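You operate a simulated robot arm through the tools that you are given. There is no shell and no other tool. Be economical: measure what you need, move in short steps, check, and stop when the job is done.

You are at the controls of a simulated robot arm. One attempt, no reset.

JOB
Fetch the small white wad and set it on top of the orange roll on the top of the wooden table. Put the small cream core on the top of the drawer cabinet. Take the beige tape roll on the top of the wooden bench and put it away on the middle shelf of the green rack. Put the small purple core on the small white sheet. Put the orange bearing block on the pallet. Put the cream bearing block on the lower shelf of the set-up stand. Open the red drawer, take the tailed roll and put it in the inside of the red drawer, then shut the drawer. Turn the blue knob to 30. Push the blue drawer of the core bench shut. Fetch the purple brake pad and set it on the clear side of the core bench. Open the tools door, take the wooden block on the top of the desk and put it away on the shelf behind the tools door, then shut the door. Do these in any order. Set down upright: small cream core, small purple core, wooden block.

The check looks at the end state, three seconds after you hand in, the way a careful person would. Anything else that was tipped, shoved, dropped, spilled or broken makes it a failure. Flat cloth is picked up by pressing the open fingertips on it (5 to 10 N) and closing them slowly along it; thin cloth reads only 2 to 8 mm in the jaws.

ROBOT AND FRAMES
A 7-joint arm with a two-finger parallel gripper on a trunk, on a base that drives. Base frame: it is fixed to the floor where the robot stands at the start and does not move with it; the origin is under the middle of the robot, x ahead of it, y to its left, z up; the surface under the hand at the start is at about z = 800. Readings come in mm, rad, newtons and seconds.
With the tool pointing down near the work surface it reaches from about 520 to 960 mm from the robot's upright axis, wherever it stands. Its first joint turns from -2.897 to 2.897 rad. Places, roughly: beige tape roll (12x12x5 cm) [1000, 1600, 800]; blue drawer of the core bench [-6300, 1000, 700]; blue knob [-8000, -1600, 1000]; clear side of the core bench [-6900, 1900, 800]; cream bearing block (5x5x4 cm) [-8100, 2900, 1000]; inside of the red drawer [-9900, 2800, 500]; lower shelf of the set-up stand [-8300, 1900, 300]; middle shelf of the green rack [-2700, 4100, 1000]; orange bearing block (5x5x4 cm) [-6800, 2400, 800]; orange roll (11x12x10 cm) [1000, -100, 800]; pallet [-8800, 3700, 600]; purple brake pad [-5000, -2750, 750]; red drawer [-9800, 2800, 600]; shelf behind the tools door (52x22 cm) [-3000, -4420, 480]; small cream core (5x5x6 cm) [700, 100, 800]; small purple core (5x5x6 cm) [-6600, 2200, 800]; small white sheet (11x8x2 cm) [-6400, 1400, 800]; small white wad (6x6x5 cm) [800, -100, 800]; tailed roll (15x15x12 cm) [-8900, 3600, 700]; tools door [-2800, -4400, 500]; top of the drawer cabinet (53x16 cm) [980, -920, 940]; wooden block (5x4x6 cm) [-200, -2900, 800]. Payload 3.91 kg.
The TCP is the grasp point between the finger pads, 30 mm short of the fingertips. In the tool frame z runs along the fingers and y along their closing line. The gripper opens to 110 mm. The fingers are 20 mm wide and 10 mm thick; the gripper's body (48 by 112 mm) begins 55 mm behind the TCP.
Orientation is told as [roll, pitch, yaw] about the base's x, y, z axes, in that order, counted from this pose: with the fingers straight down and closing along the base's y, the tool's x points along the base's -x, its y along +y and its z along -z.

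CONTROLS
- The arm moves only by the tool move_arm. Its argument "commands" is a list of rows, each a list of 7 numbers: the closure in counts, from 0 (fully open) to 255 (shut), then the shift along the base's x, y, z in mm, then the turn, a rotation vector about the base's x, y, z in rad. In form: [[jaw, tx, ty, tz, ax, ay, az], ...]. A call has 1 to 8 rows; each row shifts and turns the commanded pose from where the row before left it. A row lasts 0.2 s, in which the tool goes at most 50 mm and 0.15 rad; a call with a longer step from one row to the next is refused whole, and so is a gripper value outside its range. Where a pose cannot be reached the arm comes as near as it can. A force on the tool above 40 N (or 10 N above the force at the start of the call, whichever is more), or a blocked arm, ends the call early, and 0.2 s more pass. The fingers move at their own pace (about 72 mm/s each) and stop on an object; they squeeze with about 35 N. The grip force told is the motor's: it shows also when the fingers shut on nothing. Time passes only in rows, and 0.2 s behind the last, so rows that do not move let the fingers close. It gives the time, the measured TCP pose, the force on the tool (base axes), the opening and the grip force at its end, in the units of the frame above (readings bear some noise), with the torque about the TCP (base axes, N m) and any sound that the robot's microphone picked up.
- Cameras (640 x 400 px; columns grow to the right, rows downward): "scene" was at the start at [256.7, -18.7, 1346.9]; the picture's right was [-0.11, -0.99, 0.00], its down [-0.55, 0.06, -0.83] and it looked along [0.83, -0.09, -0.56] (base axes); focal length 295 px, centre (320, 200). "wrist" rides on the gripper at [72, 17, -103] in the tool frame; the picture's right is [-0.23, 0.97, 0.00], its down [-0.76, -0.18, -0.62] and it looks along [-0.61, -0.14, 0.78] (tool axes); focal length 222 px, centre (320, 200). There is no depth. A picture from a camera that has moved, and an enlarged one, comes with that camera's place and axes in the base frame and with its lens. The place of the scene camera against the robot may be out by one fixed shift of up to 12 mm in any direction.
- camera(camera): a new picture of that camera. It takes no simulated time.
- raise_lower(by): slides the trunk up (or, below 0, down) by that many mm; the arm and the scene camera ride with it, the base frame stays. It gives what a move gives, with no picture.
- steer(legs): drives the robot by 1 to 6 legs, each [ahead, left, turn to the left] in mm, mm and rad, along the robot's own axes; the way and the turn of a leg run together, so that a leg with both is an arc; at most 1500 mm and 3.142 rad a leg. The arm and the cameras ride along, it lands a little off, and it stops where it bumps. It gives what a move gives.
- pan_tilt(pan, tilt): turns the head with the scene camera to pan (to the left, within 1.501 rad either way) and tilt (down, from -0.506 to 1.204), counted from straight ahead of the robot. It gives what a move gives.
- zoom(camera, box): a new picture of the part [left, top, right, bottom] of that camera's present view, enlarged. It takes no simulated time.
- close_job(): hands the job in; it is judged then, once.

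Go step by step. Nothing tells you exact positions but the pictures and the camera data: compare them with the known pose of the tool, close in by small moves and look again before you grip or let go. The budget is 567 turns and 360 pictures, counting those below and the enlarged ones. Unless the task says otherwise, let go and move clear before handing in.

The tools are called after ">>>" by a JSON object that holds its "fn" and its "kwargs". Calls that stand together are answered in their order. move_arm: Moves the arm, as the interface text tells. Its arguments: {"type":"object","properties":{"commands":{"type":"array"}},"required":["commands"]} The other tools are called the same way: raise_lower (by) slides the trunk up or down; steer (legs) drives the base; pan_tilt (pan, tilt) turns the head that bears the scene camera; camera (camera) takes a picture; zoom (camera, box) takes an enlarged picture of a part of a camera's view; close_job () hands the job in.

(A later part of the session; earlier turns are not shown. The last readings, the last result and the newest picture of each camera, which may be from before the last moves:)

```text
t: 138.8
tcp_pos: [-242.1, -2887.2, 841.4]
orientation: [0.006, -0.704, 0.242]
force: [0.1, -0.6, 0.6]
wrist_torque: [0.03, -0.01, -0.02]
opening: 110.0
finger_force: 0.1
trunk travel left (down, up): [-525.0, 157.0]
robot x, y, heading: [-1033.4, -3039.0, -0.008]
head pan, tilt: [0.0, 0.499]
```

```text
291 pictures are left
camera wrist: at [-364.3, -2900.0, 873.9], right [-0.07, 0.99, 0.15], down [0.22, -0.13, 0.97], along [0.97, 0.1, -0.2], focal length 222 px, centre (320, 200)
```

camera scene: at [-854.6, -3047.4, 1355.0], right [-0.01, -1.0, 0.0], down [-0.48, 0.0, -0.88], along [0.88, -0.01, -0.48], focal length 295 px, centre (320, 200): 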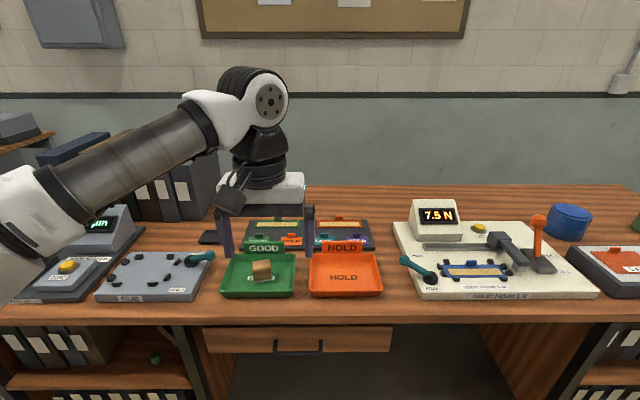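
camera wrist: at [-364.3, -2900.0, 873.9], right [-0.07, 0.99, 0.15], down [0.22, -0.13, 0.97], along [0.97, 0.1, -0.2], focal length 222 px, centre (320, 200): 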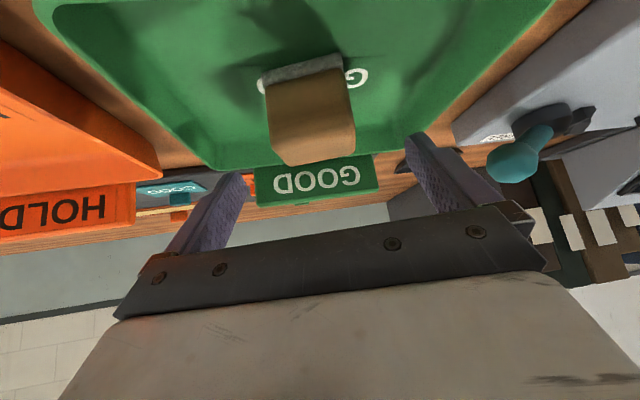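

>>> {"fn": "move_arm", "kwargs": {"commands": [[0, 15, 3, -20, 0, 0, 0], [0, 14, 3, -22, 0, 0, 0], [0, 6, 0, -12, 0, 0, 0]]}}

>>> {"fn": "camera", "kwargs": {"camera": "wrist"}}

>>> {"fn": "zoom", "kwargs": {"camera": "scene", "box": [190, 220, 350, 320]}}

```text
t: 139.6
tcp_pos: [-209.5, -2882.6, 794.0]
orientation: [0.001, -0.712, 0.241]
force: [-19.9, -2.3, 29.6]
wrist_torque: [-1.59, -0.15, -1.0]
opening: 108.6
finger_force: 0.0
trunk travel left (down, up): [-525.0, 157.0]
robot x, y, heading: [-1036.3, -3034.4, -0.013]
head pan, tilt: [0.0, 0.499]
```

```text
290 pictures are left
camera wrist: at [-332.4, -2893.4, 825.0], right [-0.07, 0.99, 0.15], down [0.21, -0.13, 0.97], along [0.98, 0.09, -0.2], focal length 222 px, centre (320, 200)
```

wrist: 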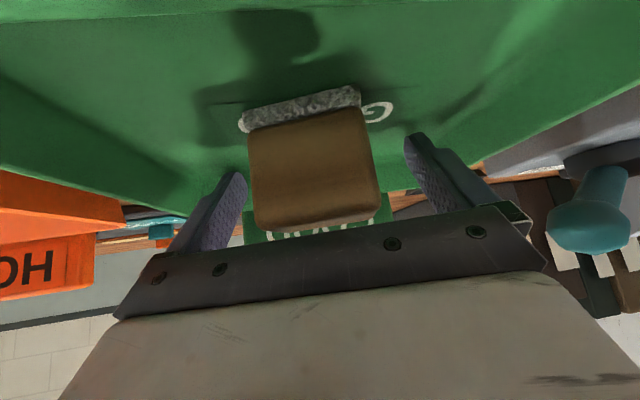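

```text
4.00 times, centred on (270, 270) of scene
camera zoom: at [-780.3, -3048.5, 1356.6], right [-0.01, -1.0, 0.0], down [-0.48, 0.0, -0.88], along [0.88, -0.01, -0.48], focal length 1180 px, centre (520, -80)
```

zoom: 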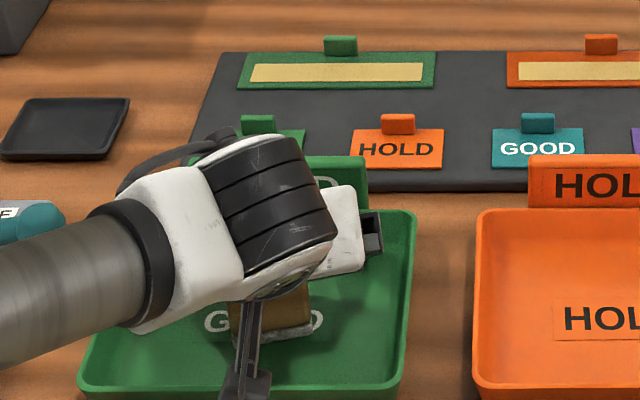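

The right fingertip touches something, likely the tray's back wall. I back off a little and close.

>>> {"fn": "move_arm", "kwargs": {"commands": [[0, -8, -2, 3, 0, 0, 0], [60, 0, 0, 0, 0, 0, 0], [120, 0, 0, 0, 0, 0, 0], [255, 0, 0, 0, 0, 0, 0], [255, 0, 0, 0, 0, 0, 0]]}}

>>> {"fn": "camera", "kwargs": {"camera": "wrist"}}

```text
t: 140.8
tcp_pos: [-218.1, -2883.8, 795.0]
orientation: [0.003, -0.709, 0.242]
force: [-3.0, -10.6, 25.2]
wrist_torque: [-0.94, -0.35, -0.27]
opening: 49.7
finger_force: 34.6
trunk travel left (down, up): [-525.0, 157.0]
robot x, y, heading: [-1037.2, -3038.7, -0.01]
head pan, tilt: [0.0, 0.499]
```

```text
288 pictures are left
camera wrist: at [-340.1, -2896.0, 825.6], right [-0.07, 0.99, 0.15], down [0.21, -0.13, 0.97], along [0.98, 0.09, -0.2], focal length 222 px, centre (320, 200)
```

wrist: 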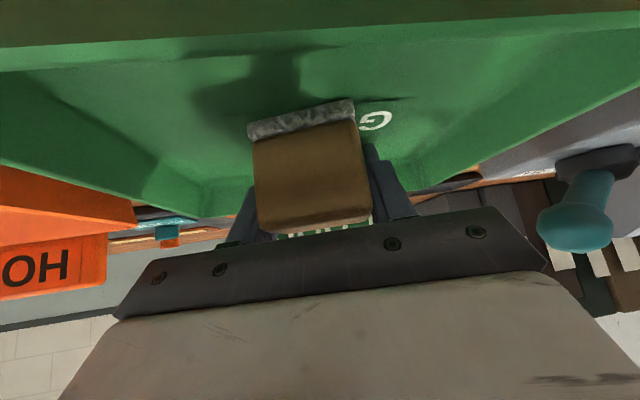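

Gripped at 50 mm. I lift straight up and check.

>>> {"fn": "move_arm", "kwargs": {"commands": [[255, 0, 0, 20, 0, 0, 0], [255, -5, 0, 40, 0, 0, 0], [255, -5, 0, 45, 0, 0, 0], [255, -20, 0, 40, 0, 0, 0]]}}

>>> {"fn": "camera", "kwargs": {"camera": "wrist"}}

>>> {"fn": "camera", "kwargs": {"camera": "scene"}}

```text
t: 141.8
tcp_pos: [-247.0, -2879.9, 936.9]
orientation: [0.004, -0.702, 0.241]
force: [-0.7, -0.4, -0.3]
wrist_torque: [0.01, 0.02, -0.01]
opening: 49.8
finger_force: 34.8
trunk travel left (down, up): [-525.0, 157.0]
robot x, y, heading: [-1037.4, -3035.3, -0.014]
head pan, tilt: [0.0, 0.499]
```

```text
287 pictures are left
camera wrist: at [-369.2, -2892.9, 969.1], right [-0.07, 0.99, 0.15], down [0.22, -0.13, 0.97], along [0.97, 0.1, -0.21], focal length 222 px, centre (320, 200)
```

wrist: 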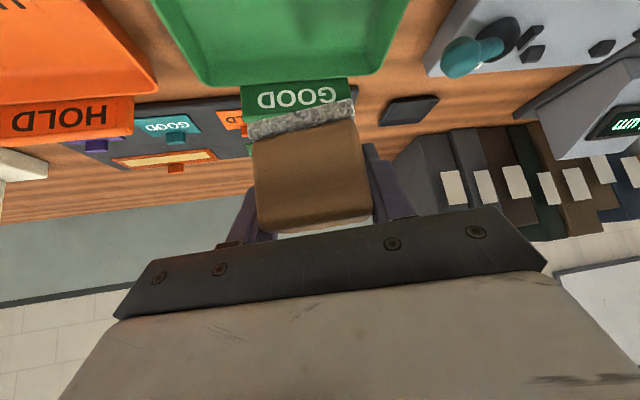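

```text
286 pictures are left
camera scene: at [-776.5, -3048.1, 1355.0], right [-0.01, -1.0, 0.0], down [-0.48, 0.0, -0.88], along [0.88, -0.01, -0.48], focal length 295 px, centre (320, 200)
```

scene: 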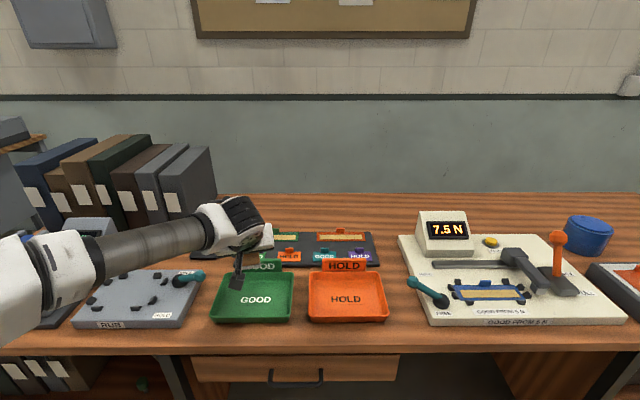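

Block is held upright. I back off, turn round and drive to the console.

>>> {"fn": "steer", "kwargs": {"legs": [[-450, 0, 0], [0, 0, -3.14], [0, 1060, 0]]}}

>>> {"fn": "pan_tilt", "kwargs": {"pan": 0.15, "tilt": 0.6}}

>>> {"fn": "camera", "kwargs": {"camera": "scene"}}

```text
t: 160.3
tcp_pos: [-2337.9, -4220.8, 937.5]
orientation: [0.004, -0.704, -2.944]
force: [0.1, -1.1, 0.0]
wrist_torque: [-0.02, -0.03, 0.0]
opening: 49.6
finger_force: 34.7
trunk travel left (down, up): [-525.0, 157.0]
robot x, y, heading: [-1538.1, -4097.8, 3.093]
head pan, tilt: [0.0, 0.499]
```

```text
t: 161.0
tcp_pos: [-2337.0, -4221.5, 936.4]
orientation: [0.004, -0.704, -2.943]
force: [0.4, -0.6, -1.1]
wrist_torque: [0.0, 0.0, 0.01]
opening: 49.2
finger_force: 34.9
trunk travel left (down, up): [-525.0, 157.0]
robot x, y, heading: [-1540.5, -4097.6, 3.091]
head pan, tilt: [0.15, 0.6]
```

```text
285 pictures are left
camera scene: at [-1801.2, -4106.7, 1345.9], right [-0.1, 1.0, 0.0], down [0.56, 0.06, -0.83], along [-0.82, -0.08, -0.56], focal length 295 px, centre (320, 200)
```

scene: 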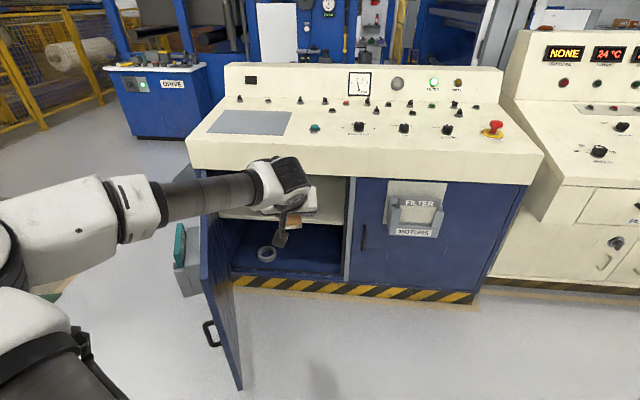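

>>> {"fn": "raise_lower", "kwargs": {"by": -360}}

>>> {"fn": "pan_tilt", "kwargs": {"pan": 0.3, "tilt": 0.25}}

>>> {"fn": "camera", "kwargs": {"camera": "scene"}}

>>> {"fn": "camera", "kwargs": {"camera": "wrist"}}

```text
t: 164.5
tcp_pos: [-2337.8, -4220.3, 577.6]
orientation: [0.005, -0.703, -2.943]
force: [-0.8, 0.1, -1.1]
wrist_torque: [-0.02, 0.0, -0.02]
opening: 49.7
finger_force: 35.1
trunk travel left (down, up): [-165.0, 517.0]
robot x, y, heading: [-1542.6, -4093.2, 3.086]
head pan, tilt: [0.15, 0.6]
```

```text
t: 165.3
tcp_pos: [-2336.9, -4220.7, 577.3]
orientation: [0.007, -0.703, -2.942]
force: [0.0, 0.3, -0.2]
wrist_torque: [-0.02, -0.01, 0.03]
opening: 49.6
finger_force: 35.0
trunk travel left (down, up): [-165.0, 517.0]
robot x, y, heading: [-1544.5, -4098.3, 3.091]
head pan, tilt: [0.3, 0.25]
```

```text
284 pictures are left
camera scene: at [-1803.7, -4121.0, 1018.0], right [-0.25, 0.97, 0.0], down [0.24, 0.06, -0.97], along [-0.94, -0.24, -0.25], focal length 295 px, centre (320, 200)
```

scene: 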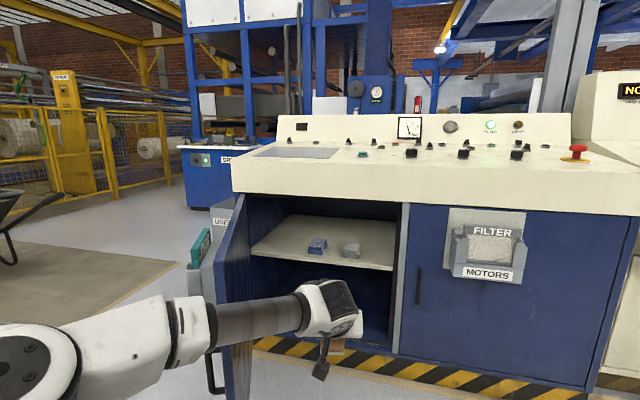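

```text
283 pictures are left
camera wrist: at [-2214.4, -4211.5, 608.8], right [0.02, -0.99, 0.15], down [-0.21, 0.14, 0.97], along [-0.98, -0.06, -0.2], focal length 222 px, centre (320, 200)
```

wrist: 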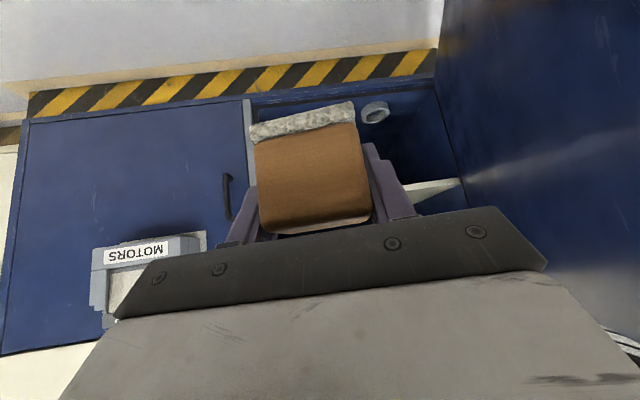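

>>> {"fn": "zoom", "kwargs": {"camera": "scene", "box": [230, 190, 430, 315]}}

```text
3.20 times, centred on (330, 252) of scene
camera zoom: at [-1803.7, -4121.0, 1018.0], right [-0.25, 0.97, 0.0], down [0.24, 0.06, -0.97], along [-0.94, -0.24, -0.25], focal length 944 px, centre (288, 32)
```

zoom: 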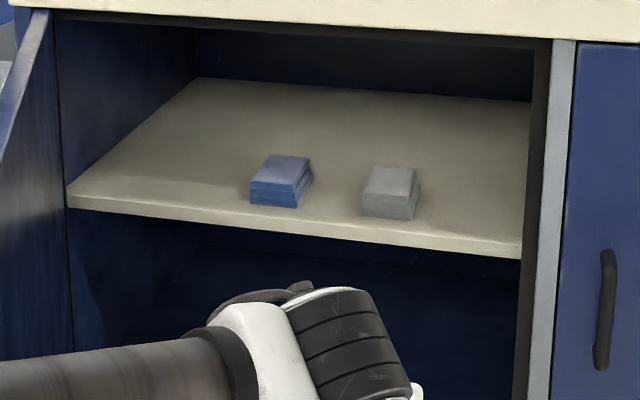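

I plan to set the block behind and between the two small items, about (-3045,-4350). I drive in straight, in two stages.

>>> {"fn": "steer", "kwargs": {"legs": [[380, 15, 0]]}}

>>> {"fn": "camera", "kwargs": {"camera": "scene"}}

>>> {"fn": "camera", "kwargs": {"camera": "wrist"}}

```text
t: 167.8
tcp_pos: [-2725.8, -4210.6, 576.4]
orientation: [0.005, -0.702, -2.95]
force: [0.6, -0.1, -0.7]
wrist_torque: [0.0, 0.01, 0.0]
opening: 49.6
finger_force: 35.0
trunk travel left (down, up): [-165.0, 517.0]
robot x, y, heading: [-1929.4, -4096.5, 3.084]
head pan, tilt: [0.3, 0.25]
```

```text
281 pictures are left
camera scene: at [-2190.9, -4113.5, 1018.1], right [-0.24, 0.97, 0.0], down [0.24, 0.06, -0.97], along [-0.94, -0.23, -0.25], focal length 295 px, centre (320, 200)
```

scene: 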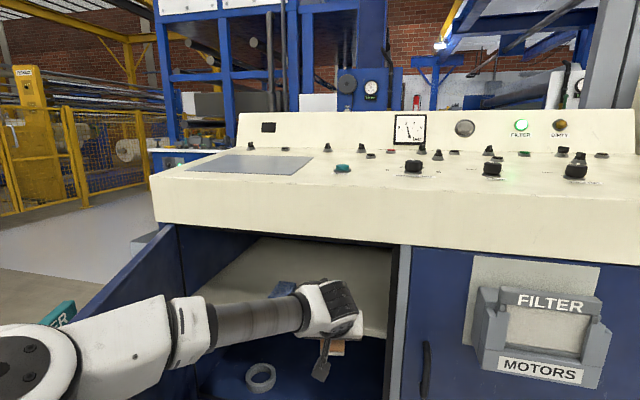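

```text
280 pictures are left
camera wrist: at [-2602.1, -4201.7, 608.8], right [0.02, -0.99, 0.15], down [-0.21, 0.14, 0.97], along [-0.98, -0.05, -0.2], focal length 222 px, centre (320, 200)
```

wrist: 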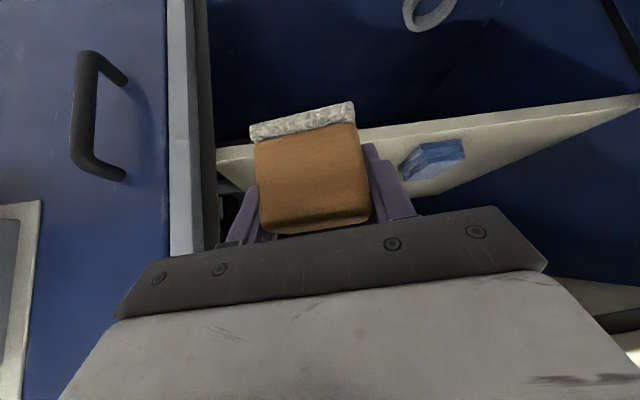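

The overhang limits wrist height, so I'll set the block near the front, right of the grey item (about x=-2920, y=-4187). I square the yaw and edge in.

>>> {"fn": "move_arm", "kwargs": {"commands": [[255, -10, 10, -10, 0, 0, -0.095], [255, -10, 10, -10, 0, 0, -0.095], [255, -25, 2, -10, 0, 0, 0], [255, -25, 2, 0, 0, 0, 0], [255, -20, 0, 0, 0, 0, 0]]}}

>>> {"fn": "camera", "kwargs": {"camera": "scene"}}

>>> {"fn": "camera", "kwargs": {"camera": "wrist"}}

```text
t: 169.0
tcp_pos: [-2816.1, -4185.9, 547.5]
orientation: [0.006, -0.702, -3.138]
force: [-0.5, 0.3, -1.4]
wrist_torque: [-0.01, 0.02, 0.02]
opening: 49.4
finger_force: 35.1
trunk travel left (down, up): [-165.0, 517.0]
robot x, y, heading: [-1930.3, -4091.8, 3.089]
head pan, tilt: [0.3, 0.25]
```

```text
279 pictures are left
camera scene: at [-2190.9, -4113.5, 1018.1], right [-0.24, 0.97, 0.0], down [0.24, 0.06, -0.97], along [-0.94, -0.23, -0.25], focal length 295 px, centre (320, 200)
```

scene: 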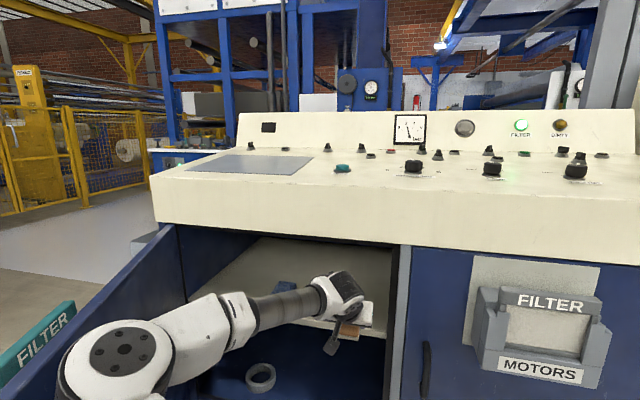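

```text
278 pictures are left
camera wrist: at [-2693.7, -4200.3, 579.4], right [-0.17, -0.97, 0.15], down [-0.18, 0.18, 0.97], along [-0.97, 0.13, -0.2], focal length 222 px, centre (320, 200)
```

wrist: 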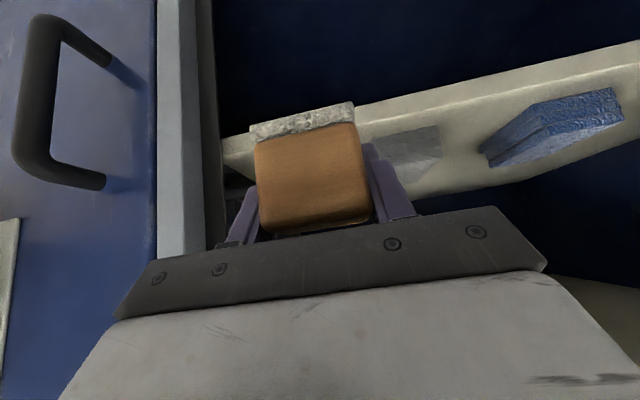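

>>> {"fn": "move_arm", "kwargs": {"commands": [[255, -25, 0, 0, 0, 0, 0], [255, -25, 0, 0, 0, 0, 0], [255, -25, 0, 0, 0, 0, 0], [255, -25, 0, 0, 0, 0, 0]]}}

>>> {"fn": "camera", "kwargs": {"camera": "wrist"}}

>>> {"fn": "zoom", "kwargs": {"camera": "scene", "box": [240, 220, 440, 345]}}

```text
t: 170.0
tcp_pos: [-2915.7, -4185.6, 546.0]
orientation: [0.005, -0.705, -3.14]
force: [0.2, 0.1, -0.6]
wrist_torque: [0.01, 0.0, -0.02]
opening: 49.6
finger_force: 35.0
trunk travel left (down, up): [-165.0, 517.0]
robot x, y, heading: [-1930.3, -4088.4, 3.083]
head pan, tilt: [0.3, 0.25]
```

```text
277 pictures are left
camera wrist: at [-2794.1, -4200.6, 578.3], right [-0.17, -0.97, 0.15], down [-0.18, 0.18, 0.97], along [-0.97, 0.14, -0.2], focal length 222 px, centre (320, 200)
```

wrist: 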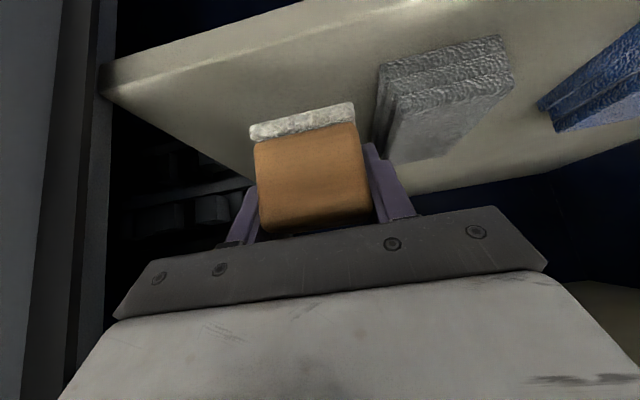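

```text
3.20 times, centred on (340, 282) of scene
camera zoom: at [-2190.9, -4113.5, 1018.1], right [-0.24, 0.97, 0.0], down [0.24, 0.06, -0.97], along [-0.94, -0.23, -0.25], focal length 944 px, centre (256, -64)
```

zoom: 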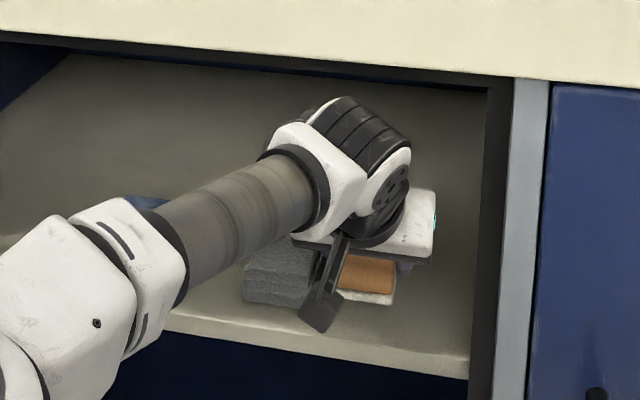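

>>> {"fn": "move_arm", "kwargs": {"commands": [[255, -5, 6, -3, 0, 0, 0], [255, 0, 0, -3, 0, 0, 0], [255, 0, 0, -2, 0, 0, 0], [255, 0, 0, -2, 0, 0, 0], [255, 0, 0, 0, 0, 0, 0]]}}

>>> {"fn": "zoom", "kwargs": {"camera": "scene", "box": [290, 265, 402, 335]}}

```text
t: 171.2
tcp_pos: [-2919.4, -4181.0, 536.0]
orientation: [0.005, -0.704, -3.137]
force: [0.3, -0.1, -0.5]
wrist_torque: [-0.02, -0.02, 0.0]
opening: 49.6
finger_force: 34.8
trunk travel left (down, up): [-165.0, 517.0]
robot x, y, heading: [-1925.9, -4089.8, 3.086]
head pan, tilt: [0.3, 0.25]
```

```text
5.71 times, centred on (346, 300) of scene
camera zoom: at [-2191.0, -4113.5, 1018.1], right [-0.24, 0.97, 0.0], down [0.24, 0.06, -0.97], along [-0.94, -0.23, -0.25], focal length 1685 px, centre (171, -371)
```

zoom: 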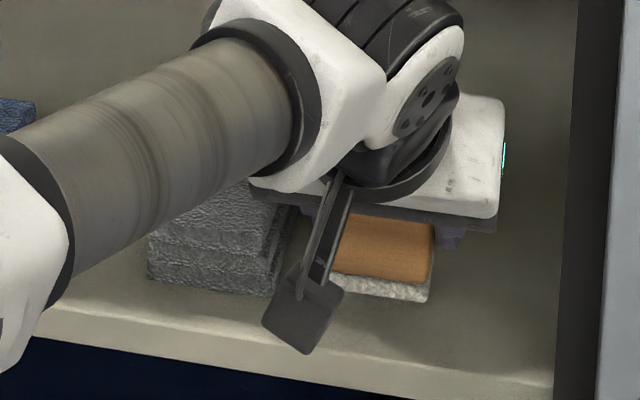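

>>> {"fn": "move_arm", "kwargs": {"commands": [[255, 0, 0, -2, 0, 0, 0], [255, 0, 0, -2, 0, 0, 0], [255, 0, 0, -2, 0, 0, 0], [255, 0, 0, -2, 0, 0, 0], [255, 0, 0, 0, 0, 0, 0]]}}

>>> {"fn": "zoom", "kwargs": {"camera": "scene", "box": [290, 265, 402, 335]}}

```text
t: 172.4
tcp_pos: [-2920.0, -4179.9, 529.4]
orientation: [0.005, -0.704, -3.138]
force: [0.1, 0.0, -0.4]
wrist_torque: [-0.01, -0.02, -0.02]
opening: 49.7
finger_force: 34.8
trunk travel left (down, up): [-165.0, 517.0]
robot x, y, heading: [-1928.9, -4090.1, 3.087]
head pan, tilt: [0.3, 0.25]
```

```text
5.71 times, centred on (346, 300) of scene
camera zoom: at [-2191.0, -4113.5, 1018.1], right [-0.24, 0.97, 0.0], down [0.24, 0.06, -0.97], along [-0.94, -0.23, -0.25], focal length 1685 px, centre (171, -371)
```

zoom: 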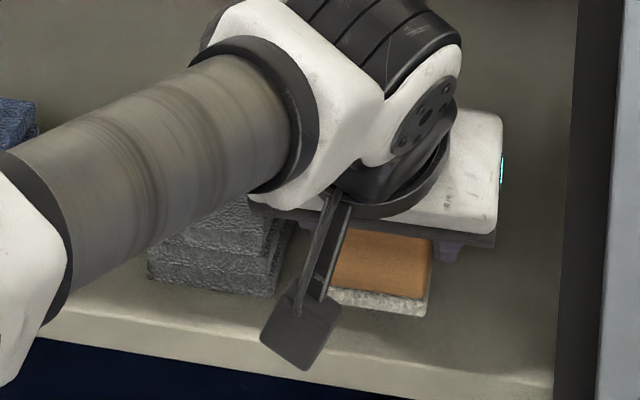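

>>> {"fn": "move_arm", "kwargs": {"commands": [[255, 0, 0, -1.5, 0, 0, 0], [255, 0, 0, -1.5, 0, 0, 0], [255, 0, 0, -1.5, 0, 0, 0], [255, 0, 0, 0, 0, 0, 0]]}}

>>> {"fn": "move_arm", "kwargs": {"commands": [[255, 0, 0, -1.5, 0, 0, 0], [255, 0, 0, -1.5, 0, 0, 0], [255, 0, 0, 0, 0, 0, 0]]}}

>>> {"fn": "zoom", "kwargs": {"camera": "scene", "box": [290, 265, 402, 335]}}

```text
t: 173.4
tcp_pos: [-2920.5, -4179.6, 524.3]
orientation: [0.004, -0.703, -3.137]
force: [-0.3, 0.7, -0.1]
wrist_torque: [-0.02, 0.03, -0.01]
opening: 49.3
finger_force: 35.0
trunk travel left (down, up): [-165.0, 517.0]
robot x, y, heading: [-1930.8, -4090.9, 3.087]
head pan, tilt: [0.3, 0.25]
```

```text
t: 174.2
tcp_pos: [-2919.2, -4180.1, 520.9]
orientation: [0.007, -0.703, -3.138]
force: [1.0, 0.1, -0.1]
wrist_torque: [-0.02, 0.01, 0.0]
opening: 49.5
finger_force: 35.0
trunk travel left (down, up): [-165.0, 517.0]
robot x, y, heading: [-1929.7, -4089.0, 3.09]
head pan, tilt: [0.3, 0.25]
```

```text
5.71 times, centred on (346, 300) of scene
camera zoom: at [-2191.0, -4113.5, 1018.1], right [-0.24, 0.97, 0.0], down [0.24, 0.06, -0.97], along [-0.94, -0.23, -0.25], focal length 1685 px, centre (171, -371)
```

zoom: 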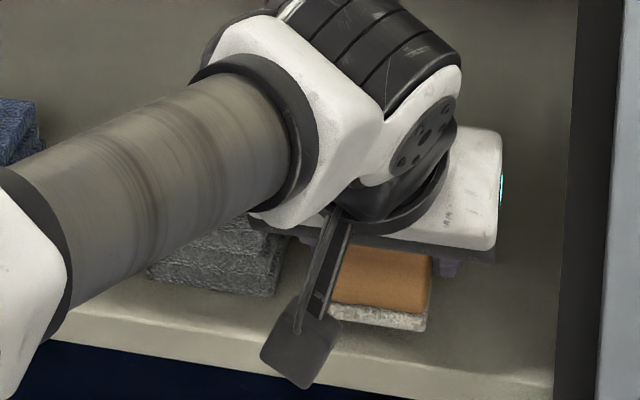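

>>> {"fn": "move_arm", "kwargs": {"commands": [[255, 0, 0, -1.5, 0, 0, 0], [255, 0, 0, -1.5, 0, 0, 0], [255, 0, 0, 0, 0, 0, 0]]}}

>>> {"fn": "move_arm", "kwargs": {"commands": [[255, 0, 0, -1.5, 0, 0, 0], [255, 0, 0, -1.5, 0, 0, 0], [255, 0, 0, 0, 0, 0, 0]]}}

>>> {"fn": "move_arm", "kwargs": {"commands": [[255, 0, 0, -1.5, 0, 0, 0], [255, 0, 0, -1.5, 0, 0, 0], [255, 0, 0, 0, 0, 0, 0]]}}

>>> {"fn": "zoom", "kwargs": {"camera": "scene", "box": [290, 265, 402, 335]}}

```text
t: 175.0
tcp_pos: [-2920.5, -4180.5, 518.8]
orientation: [0.004, -0.703, -3.138]
force: [0.4, 0.3, -0.7]
wrist_torque: [0.0, 0.03, 0.01]
opening: 49.3
finger_force: 35.2
trunk travel left (down, up): [-165.0, 517.0]
robot x, y, heading: [-1928.3, -4092.5, 3.084]
head pan, tilt: [0.3, 0.25]
```

```text
t: 175.8
tcp_pos: [-2918.7, -4180.5, 515.4]
orientation: [0.005, -0.704, -3.14]
force: [-0.4, 0.0, -0.1]
wrist_torque: [0.02, -0.02, -0.01]
opening: 49.6
finger_force: 35.0
trunk travel left (down, up): [-165.0, 517.0]
robot x, y, heading: [-1925.0, -4093.3, 3.087]
head pan, tilt: [0.3, 0.25]
```

```text
t: 176.6
tcp_pos: [-2919.6, -4180.8, 510.5]
orientation: [0.005, -0.704, -3.137]
force: [-0.2, 0.1, -0.5]
wrist_torque: [0.03, -0.02, 0.0]
opening: 49.8
finger_force: 34.6
trunk travel left (down, up): [-165.0, 517.0]
robot x, y, heading: [-1927.5, -4092.3, 3.084]
head pan, tilt: [0.3, 0.25]
```

```text
5.71 times, centred on (346, 300) of scene
camera zoom: at [-2191.0, -4113.5, 1018.1], right [-0.24, 0.97, 0.0], down [0.24, 0.06, -0.97], along [-0.94, -0.23, -0.25], focal length 1685 px, centre (171, -371)
```

zoom: 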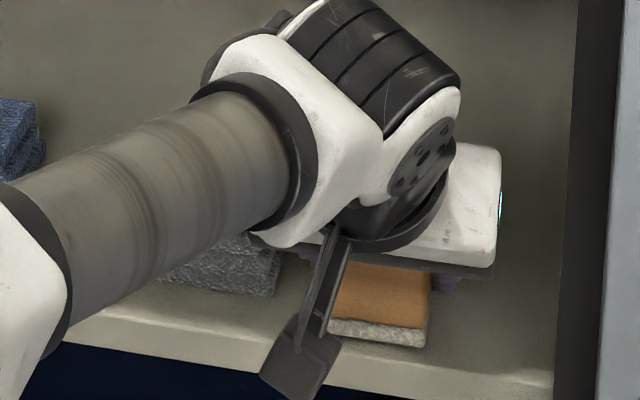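

The shelf is lower, and its front edge nearer, than I took it; the block must go deeper. There's room under the overhang now, so I move 40 mm in.

>>> {"fn": "move_arm", "kwargs": {"commands": [[255, 0, 0, 6, 0, 0, 0], [255, -15, 0, 0, 0, 0, 0], [255, -15, 0, 0, 0, 0, 0], [255, -12, 0, 0, 0, 0, 0]]}}

>>> {"fn": "zoom", "kwargs": {"camera": "scene", "box": [290, 255, 402, 325]}}

>>> {"fn": "camera", "kwargs": {"camera": "wrist"}}

```text
t: 177.6
tcp_pos: [-2963.3, -4180.1, 520.2]
orientation: [0.005, -0.703, -3.138]
force: [0.4, 0.5, -0.1]
wrist_torque: [-0.01, 0.01, 0.0]
opening: 49.6
finger_force: 34.8
trunk travel left (down, up): [-165.0, 517.0]
robot x, y, heading: [-1932.0, -4092.4, 3.087]
head pan, tilt: [0.3, 0.25]
```

```text
5.71 times, centred on (346, 290) of scene
camera zoom: at [-2190.9, -4113.5, 1018.1], right [-0.24, 0.97, 0.0], down [0.24, 0.06, -0.97], along [-0.94, -0.23, -0.25], focal length 1685 px, centre (171, -314)
```

zoom: 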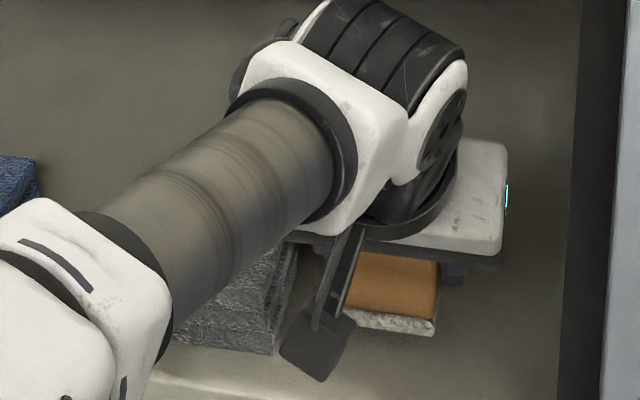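

```text
270 pictures are left
camera wrist: at [-2841.0, -4195.1, 551.4], right [-0.17, -0.97, 0.15], down [-0.18, 0.18, 0.97], along [-0.97, 0.14, -0.2], focal length 222 px, centre (320, 200)
```

wrist: 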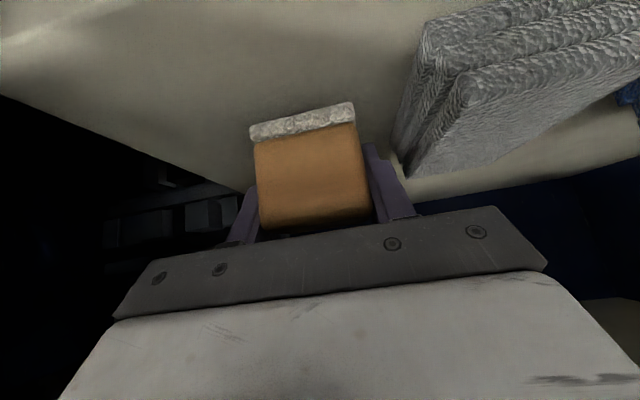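

>>> {"fn": "move_arm", "kwargs": {"commands": [[255, 0, 0, -3, 0, 0, 0], [255, 0, 0, -3, 0, 0, 0], [255, 0, 0, -2, 0, 0, 0], [255, 0, 0, -2, 0, 0, 0], [255, 0, 0, 0, 0, 0, 0]]}}

>>> {"fn": "move_arm", "kwargs": {"commands": [[255, 0, 0, -1.5, 0, 0, 0], [255, 0, 0, -1.5, 0, 0, 0], [255, 0, 0, 0, 0, 0, 0]]}}

>>> {"fn": "zoom", "kwargs": {"camera": "scene", "box": [290, 255, 402, 325]}}

```text
t: 178.8
tcp_pos: [-2963.3, -4180.2, 510.0]
orientation: [0.005, -0.704, -3.137]
force: [-1.1, -0.4, 0.8]
wrist_torque: [0.07, 0.1, 0.03]
opening: 49.5
finger_force: 35.7
trunk travel left (down, up): [-165.0, 517.0]
robot x, y, heading: [-1926.2, -4092.7, 3.092]
head pan, tilt: [0.3, 0.25]
```

```text
t: 179.6
tcp_pos: [-2962.4, -4180.5, 510.1]
orientation: [0.006, -0.707, -3.139]
force: [-3.6, 0.4, 12.4]
wrist_torque: [0.36, 0.25, 0.01]
opening: 49.5
finger_force: 35.2
trunk travel left (down, up): [-165.0, 517.0]
robot x, y, heading: [-1930.2, -4092.3, 3.085]
head pan, tilt: [0.3, 0.25]
```

```text
5.71 times, centred on (346, 290) of scene
camera zoom: at [-2190.0, -4113.4, 1018.6], right [-0.24, 0.97, 0.0], down [0.24, 0.06, -0.97], along [-0.94, -0.23, -0.25], focal length 1685 px, centre (171, -314)
```

zoom: 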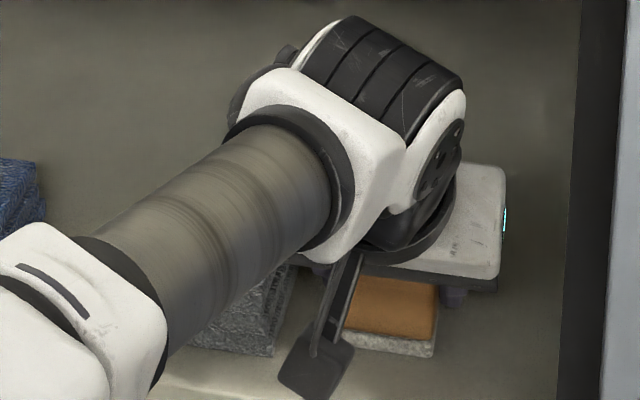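

Contact under the block. I open partly and withdraw along the tool axis.

>>> {"fn": "move_arm", "kwargs": {"commands": [[255, 0, 0, 1, 0, 0, 0], [110, 0, 0, 0, 0, 0, 0], [85, 0, 0, 0, 0, 0, 0], [85, 0, 0, 0, 0, 0, 0], [85, 13, 0, 15, 0, 0, 0], [85, 19, 0, 18, 0, 0, 0], [85, 30, 0, 20, 0, 0, 0], [85, 45, 0, 10, 0, 0, 0]]}}

>>> {"fn": "zoom", "kwargs": {"camera": "scene", "box": [270, 225, 430, 325]}}

>>> {"fn": "camera", "kwargs": {"camera": "wrist"}}

```text
t: 181.4
tcp_pos: [-2854.7, -4180.7, 569.4]
orientation: [0.003, -0.7, -3.14]
force: [0.2, 0.3, 0.3]
wrist_torque: [0.01, 0.01, -0.01]
opening: 73.6
finger_force: 0.1
trunk travel left (down, up): [-165.0, 517.0]
robot x, y, heading: [-1931.3, -4092.2, 3.089]
head pan, tilt: [0.3, 0.25]
```

```text
4.00 times, centred on (350, 275) of scene
camera zoom: at [-2191.1, -4113.4, 1018.0], right [-0.24, 0.97, 0.0], down [0.24, 0.06, -0.97], along [-0.94, -0.23, -0.25], focal length 1180 px, centre (200, -100)
```

zoom: 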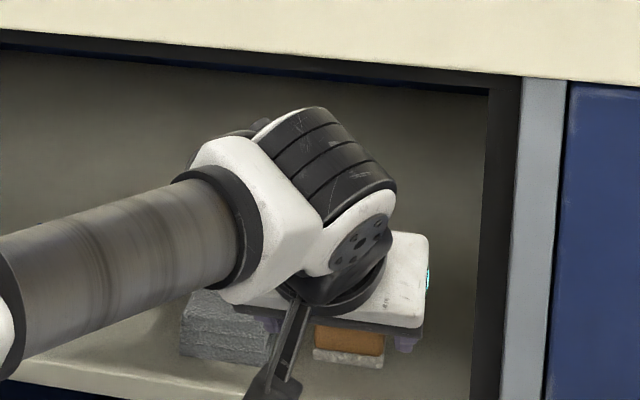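

```text
267 pictures are left
camera wrist: at [-2731.8, -4195.3, 601.4], right [-0.17, -0.97, 0.15], down [-0.18, 0.18, 0.97], along [-0.97, 0.14, -0.21], focal length 222 px, centre (320, 200)
```

wrist: 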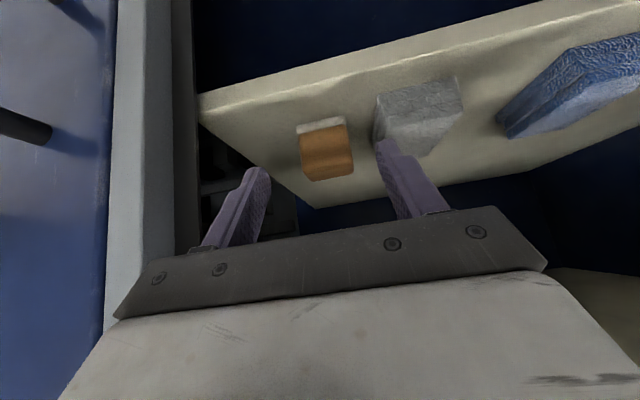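

The block stands upright on the shelf, clear of the others. I withdraw by driving back and check the view.

>>> {"fn": "steer", "kwargs": {"legs": [[-450, 20, 0]]}}

>>> {"fn": "camera", "kwargs": {"camera": "scene"}}

```text
t: 184.1
tcp_pos: [-2397.5, -4225.1, 570.2]
orientation: [0.006, -0.703, -3.141]
force: [0.5, -0.2, -1.3]
wrist_torque: [0.02, 0.02, 0.01]
opening: 73.5
finger_force: 0.1
trunk travel left (down, up): [-165.0, 517.0]
robot x, y, heading: [-1471.1, -4138.4, 3.088]
head pan, tilt: [0.3, 0.25]
```

```text
266 pictures are left
camera scene: at [-1734.3, -4159.1, 1018.1], right [-0.24, 0.97, 0.0], down [0.24, 0.06, -0.97], along [-0.94, -0.23, -0.25], focal length 295 px, centre (320, 200)
```

scene: 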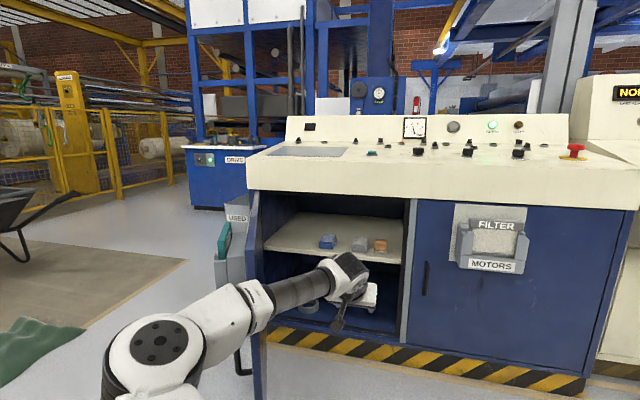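

>>> {"fn": "move_arm", "kwargs": {"commands": [[160, 35, 0, 0, 0, 0, 0], [255, 35, 0, 0, 0, 0, 0], [255, 35, 0, 0, 0, 0, 0], [255, 35, 0, 0, 0, 0, 0]]}}

>>> {"fn": "steer", "kwargs": {"legs": [[-130, 0, 0], [0, 440, 0], [150, 0, 0]]}}

>>> {"fn": "camera", "kwargs": {"camera": "scene"}}

```text
t: 185.1
tcp_pos: [-2258.0, -4224.8, 571.1]
orientation: [0.006, -0.705, -3.14]
force: [0.0, 0.1, -0.3]
wrist_torque: [0.0, 0.01, -0.01]
opening: 0.0
finger_force: 35.3
trunk travel left (down, up): [-165.0, 517.0]
robot x, y, heading: [-1470.7, -4133.0, 3.082]
head pan, tilt: [0.3, 0.25]
```

```text
t: 190.9
tcp_pos: [-2301.1, -4665.2, 572.4]
orientation: [0.005, -0.704, -3.141]
force: [0.8, 0.7, 0.0]
wrist_torque: [-0.02, -0.02, 0.02]
opening: 0.0
finger_force: 34.9
trunk travel left (down, up): [-165.0, 517.0]
robot x, y, heading: [-1512.3, -4578.0, 3.085]
head pan, tilt: [0.3, 0.25]
```

```text
265 pictures are left
camera scene: at [-1777.5, -4598.5, 1018.1], right [-0.24, 0.97, 0.0], down [0.24, 0.06, -0.97], along [-0.94, -0.23, -0.25], focal length 295 px, centre (320, 200)
```

scene: 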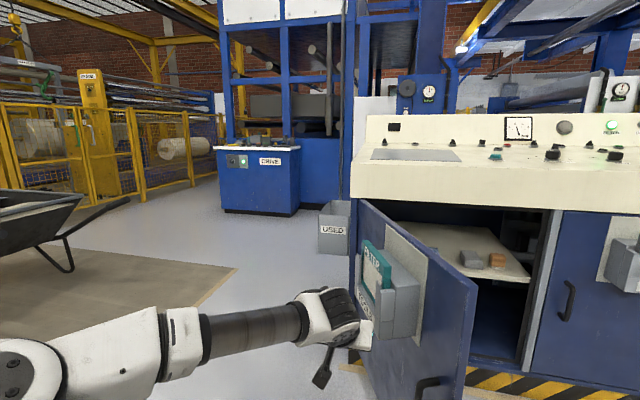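

I push the door from outside with closed fingers, following its arc.

>>> {"fn": "steer", "kwargs": {"legs": [[112, -201, 0], [106, -126, 0]]}}

>>> {"fn": "camera", "kwargs": {"camera": "scene"}}

```text
t: 192.4
tcp_pos: [-2341.9, -4568.9, 569.5]
orientation: [0.0, -0.694, 3.141]
force: [0.5, 0.8, -0.2]
wrist_torque: [0.02, 0.02, -0.02]
opening: 0.0
finger_force: 34.8
trunk travel left (down, up): [-165.0, 517.0]
robot x, y, heading: [-1562.5, -4484.0, 3.082]
head pan, tilt: [0.3, 0.25]
stopped in leg 1: the force on the tool passed its limit at 49 N (the readings are from after the stop); the commanded pose is now the measured one
```

```text
264 pictures are left
camera scene: at [-1822.2, -4504.3, 1018.1], right [-0.24, 0.97, 0.0], down [0.24, 0.06, -0.97], along [-0.94, -0.23, -0.25], focal length 295 px, centre (320, 200)
```

scene: 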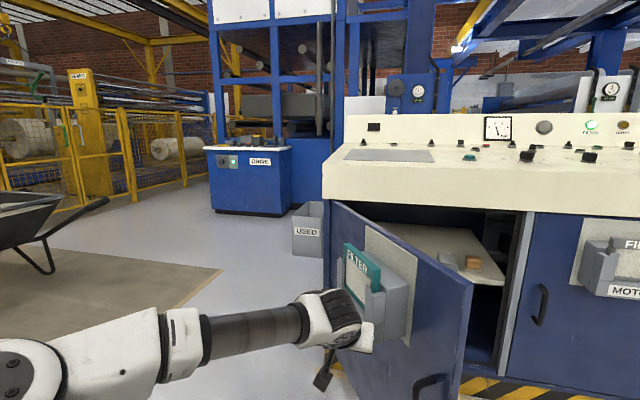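

>>> {"fn": "steer", "kwargs": {"legs": [[20, -50, 0], [28, -45, 0], [30, -42, 0]]}}

>>> {"fn": "camera", "kwargs": {"camera": "scene"}}

```text
t: 194.7
tcp_pos: [-2412.9, -4425.6, 570.0]
orientation: [0.003, -0.695, 3.14]
force: [-0.1, -0.4, -0.1]
wrist_torque: [-0.01, 0.0, 0.0]
opening: 0.0
finger_force: 35.0
trunk travel left (down, up): [-165.0, 517.0]
robot x, y, heading: [-1630.8, -4342.3, 3.079]
head pan, tilt: [0.3, 0.25]
```

```text
263 pictures are left
camera scene: at [-1891.8, -4363.2, 1018.1], right [-0.24, 0.97, 0.0], down [0.24, 0.06, -0.97], along [-0.94, -0.23, -0.25], focal length 295 px, centre (320, 200)
```

scene: 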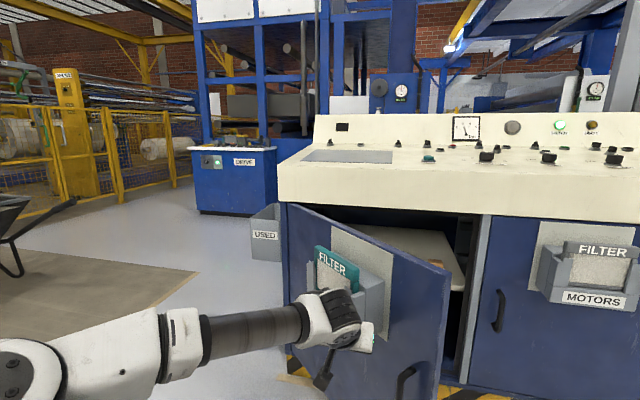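

>>> {"fn": "steer", "kwargs": {"legs": [[70, -75, 0], [85, -60, 0], [90, -45, 0]]}}

>>> {"fn": "camera", "kwargs": {"camera": "scene"}}

```text
t: 197.5
tcp_pos: [-2647.9, -4228.7, 568.7]
orientation: [0.001, -0.695, 3.136]
force: [0.6, -0.1, -1.0]
wrist_torque: [0.0, -0.01, 0.0]
opening: 0.2
finger_force: 35.0
trunk travel left (down, up): [-165.0, 517.0]
robot x, y, heading: [-1865.6, -4149.1, 3.08]
head pan, tilt: [0.3, 0.25]
```

```text
262 pictures are left
camera scene: at [-2125.9, -4167.6, 1018.1], right [-0.24, 0.97, 0.0], down [0.24, 0.06, -0.97], along [-0.94, -0.23, -0.25], focal length 295 px, centre (320, 200)
```

scene: 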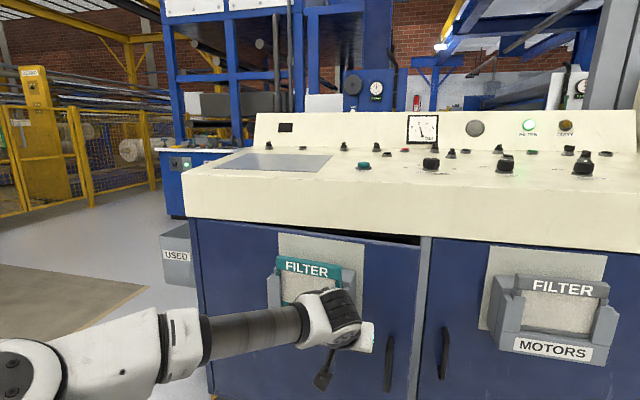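

Nearly shut. I push the rest with the arm.

>>> {"fn": "move_arm", "kwargs": {"commands": [[255, -30, 6, 0, 0, 0, 0], [255, -30, 4, 0, 0, 0, 0], [255, -30, 3, 0, 0, 0, 0], [255, -25, 0, 0, 0, 0, 0], [255, -15, 0, 0, 0, 0, 0], [255, -15, 0, 0, 0, 0, 0], [255, -10, 0, 0, 0, 0, 0], [255, -10, 0, 0, 0, 0, 0]]}}

>>> {"fn": "camera", "kwargs": {"camera": "scene"}}

```text
t: 198.4
tcp_pos: [-2745.5, -4207.1, 570.2]
orientation: [-0.001, -0.687, 3.128]
force: [17.5, 0.1, 8.8]
wrist_torque: [-0.07, 1.32, 0.27]
opening: 0.0
finger_force: 35.1
trunk travel left (down, up): [-165.0, 517.0]
robot x, y, heading: [-1865.2, -4147.3, 3.078]
head pan, tilt: [0.3, 0.25]
stopped in row 4: the force on the tool passed its limit at 116 N (the readings are from after the stop); the commanded pose is now the measured one
```

```text
261 pictures are left
camera scene: at [-2124.5, -4166.7, 1018.7], right [-0.23, 0.97, 0.0], down [0.24, 0.06, -0.97], along [-0.94, -0.23, -0.25], focal length 295 px, centre (320, 200)
```

scene: 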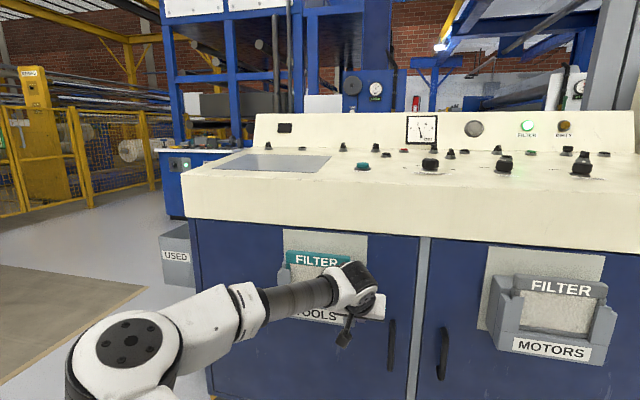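

>>> {"fn": "zoom", "kwargs": {"camera": "scene", "box": [260, 220, 460, 345]}}

>>> {"fn": "camera", "kwargs": {"camera": "wrist"}}

```text
3.20 times, centred on (360, 282) of scene
camera zoom: at [-2124.5, -4166.7, 1018.7], right [-0.23, 0.97, 0.0], down [0.24, 0.06, -0.97], along [-0.94, -0.23, -0.25], focal length 944 px, centre (192, -64)
```

zoom: 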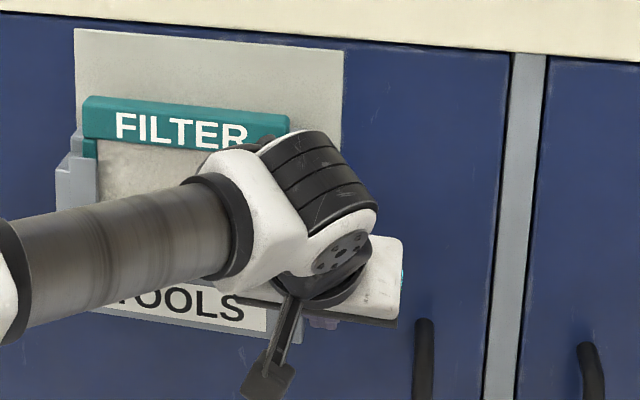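

```text
259 pictures are left
camera wrist: at [-2624.2, -4224.8, 604.8], right [-0.19, -0.97, 0.14], down [-0.19, 0.18, 0.96], along [-0.96, 0.16, -0.22], focal length 222 px, centre (320, 200)
```

wrist: 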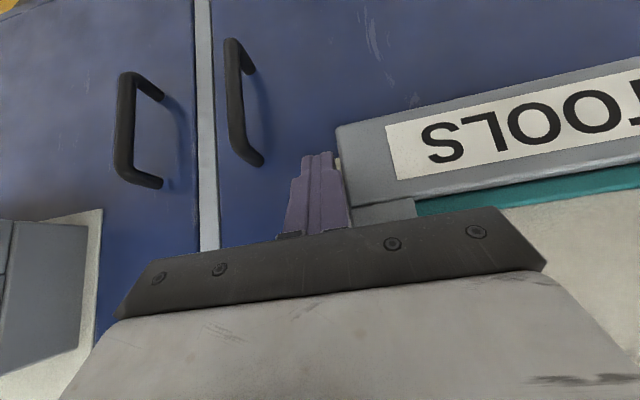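

The hand met the filter holder; the door looks flush. I shift away from the holder and press the door face itself once to be sure.

>>> {"fn": "move_arm", "kwargs": {"commands": [[255, 25, 0, 0, 0, 0, 0], [255, 0, 30, 0, 0, 0, 0], [255, 0, 30, 0, 0, 0, 0], [255, 0, 15, 0, 0, 0, 0], [255, -30, 0, 0, 0, 0, 0], [255, -25, 0, 0, 0, 0, 0], [255, -12, 0, 0, 0, 0, 0], [255, -12, 0, 0, 0, 0, 0]]}}

>>> {"fn": "move_arm", "kwargs": {"commands": [[255, -8, 0, 0, 0, 0, 0], [255, -8, 0, 0, 0, 0, 0], [255, -8, 0, 0, 0, 0, 0], [255, -8, 0, 0, 0, 0, 0]]}}

>>> {"fn": "camera", "kwargs": {"camera": "wrist"}}

```text
t: 200.2
tcp_pos: [-2801.5, -4133.7, 568.0]
orientation: [-0.001, -0.681, 3.128]
force: [1.0, -0.4, 0.1]
wrist_torque: [-0.04, 0.0, -0.01]
opening: 0.1
finger_force: 34.6
trunk travel left (down, up): [-165.0, 517.0]
robot x, y, heading: [-1865.8, -4144.7, 3.076]
head pan, tilt: [0.3, 0.25]
```

```text
t: 200.8
tcp_pos: [-2813.0, -4134.1, 567.3]
orientation: [-0.003, -0.67, 3.131]
force: [11.6, -0.3, 4.3]
wrist_torque: [0.01, -0.05, 0.08]
opening: 0.1
finger_force: 35.1
trunk travel left (down, up): [-165.0, 517.0]
robot x, y, heading: [-1860.7, -4146.8, 3.085]
head pan, tilt: [0.3, 0.25]
stopped in row 3: the force on the tool passed its limit at 55 N (the readings are from after the stop); the commanded pose is now the measured one
```

```text
258 pictures are left
camera wrist: at [-2690.8, -4149.6, 602.8], right [-0.19, -0.97, 0.14], down [-0.21, 0.18, 0.96], along [-0.96, 0.15, -0.23], focal length 222 px, centre (320, 200)
```

wrist: 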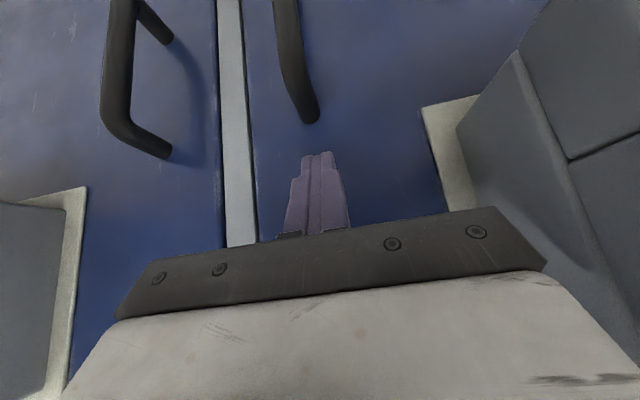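

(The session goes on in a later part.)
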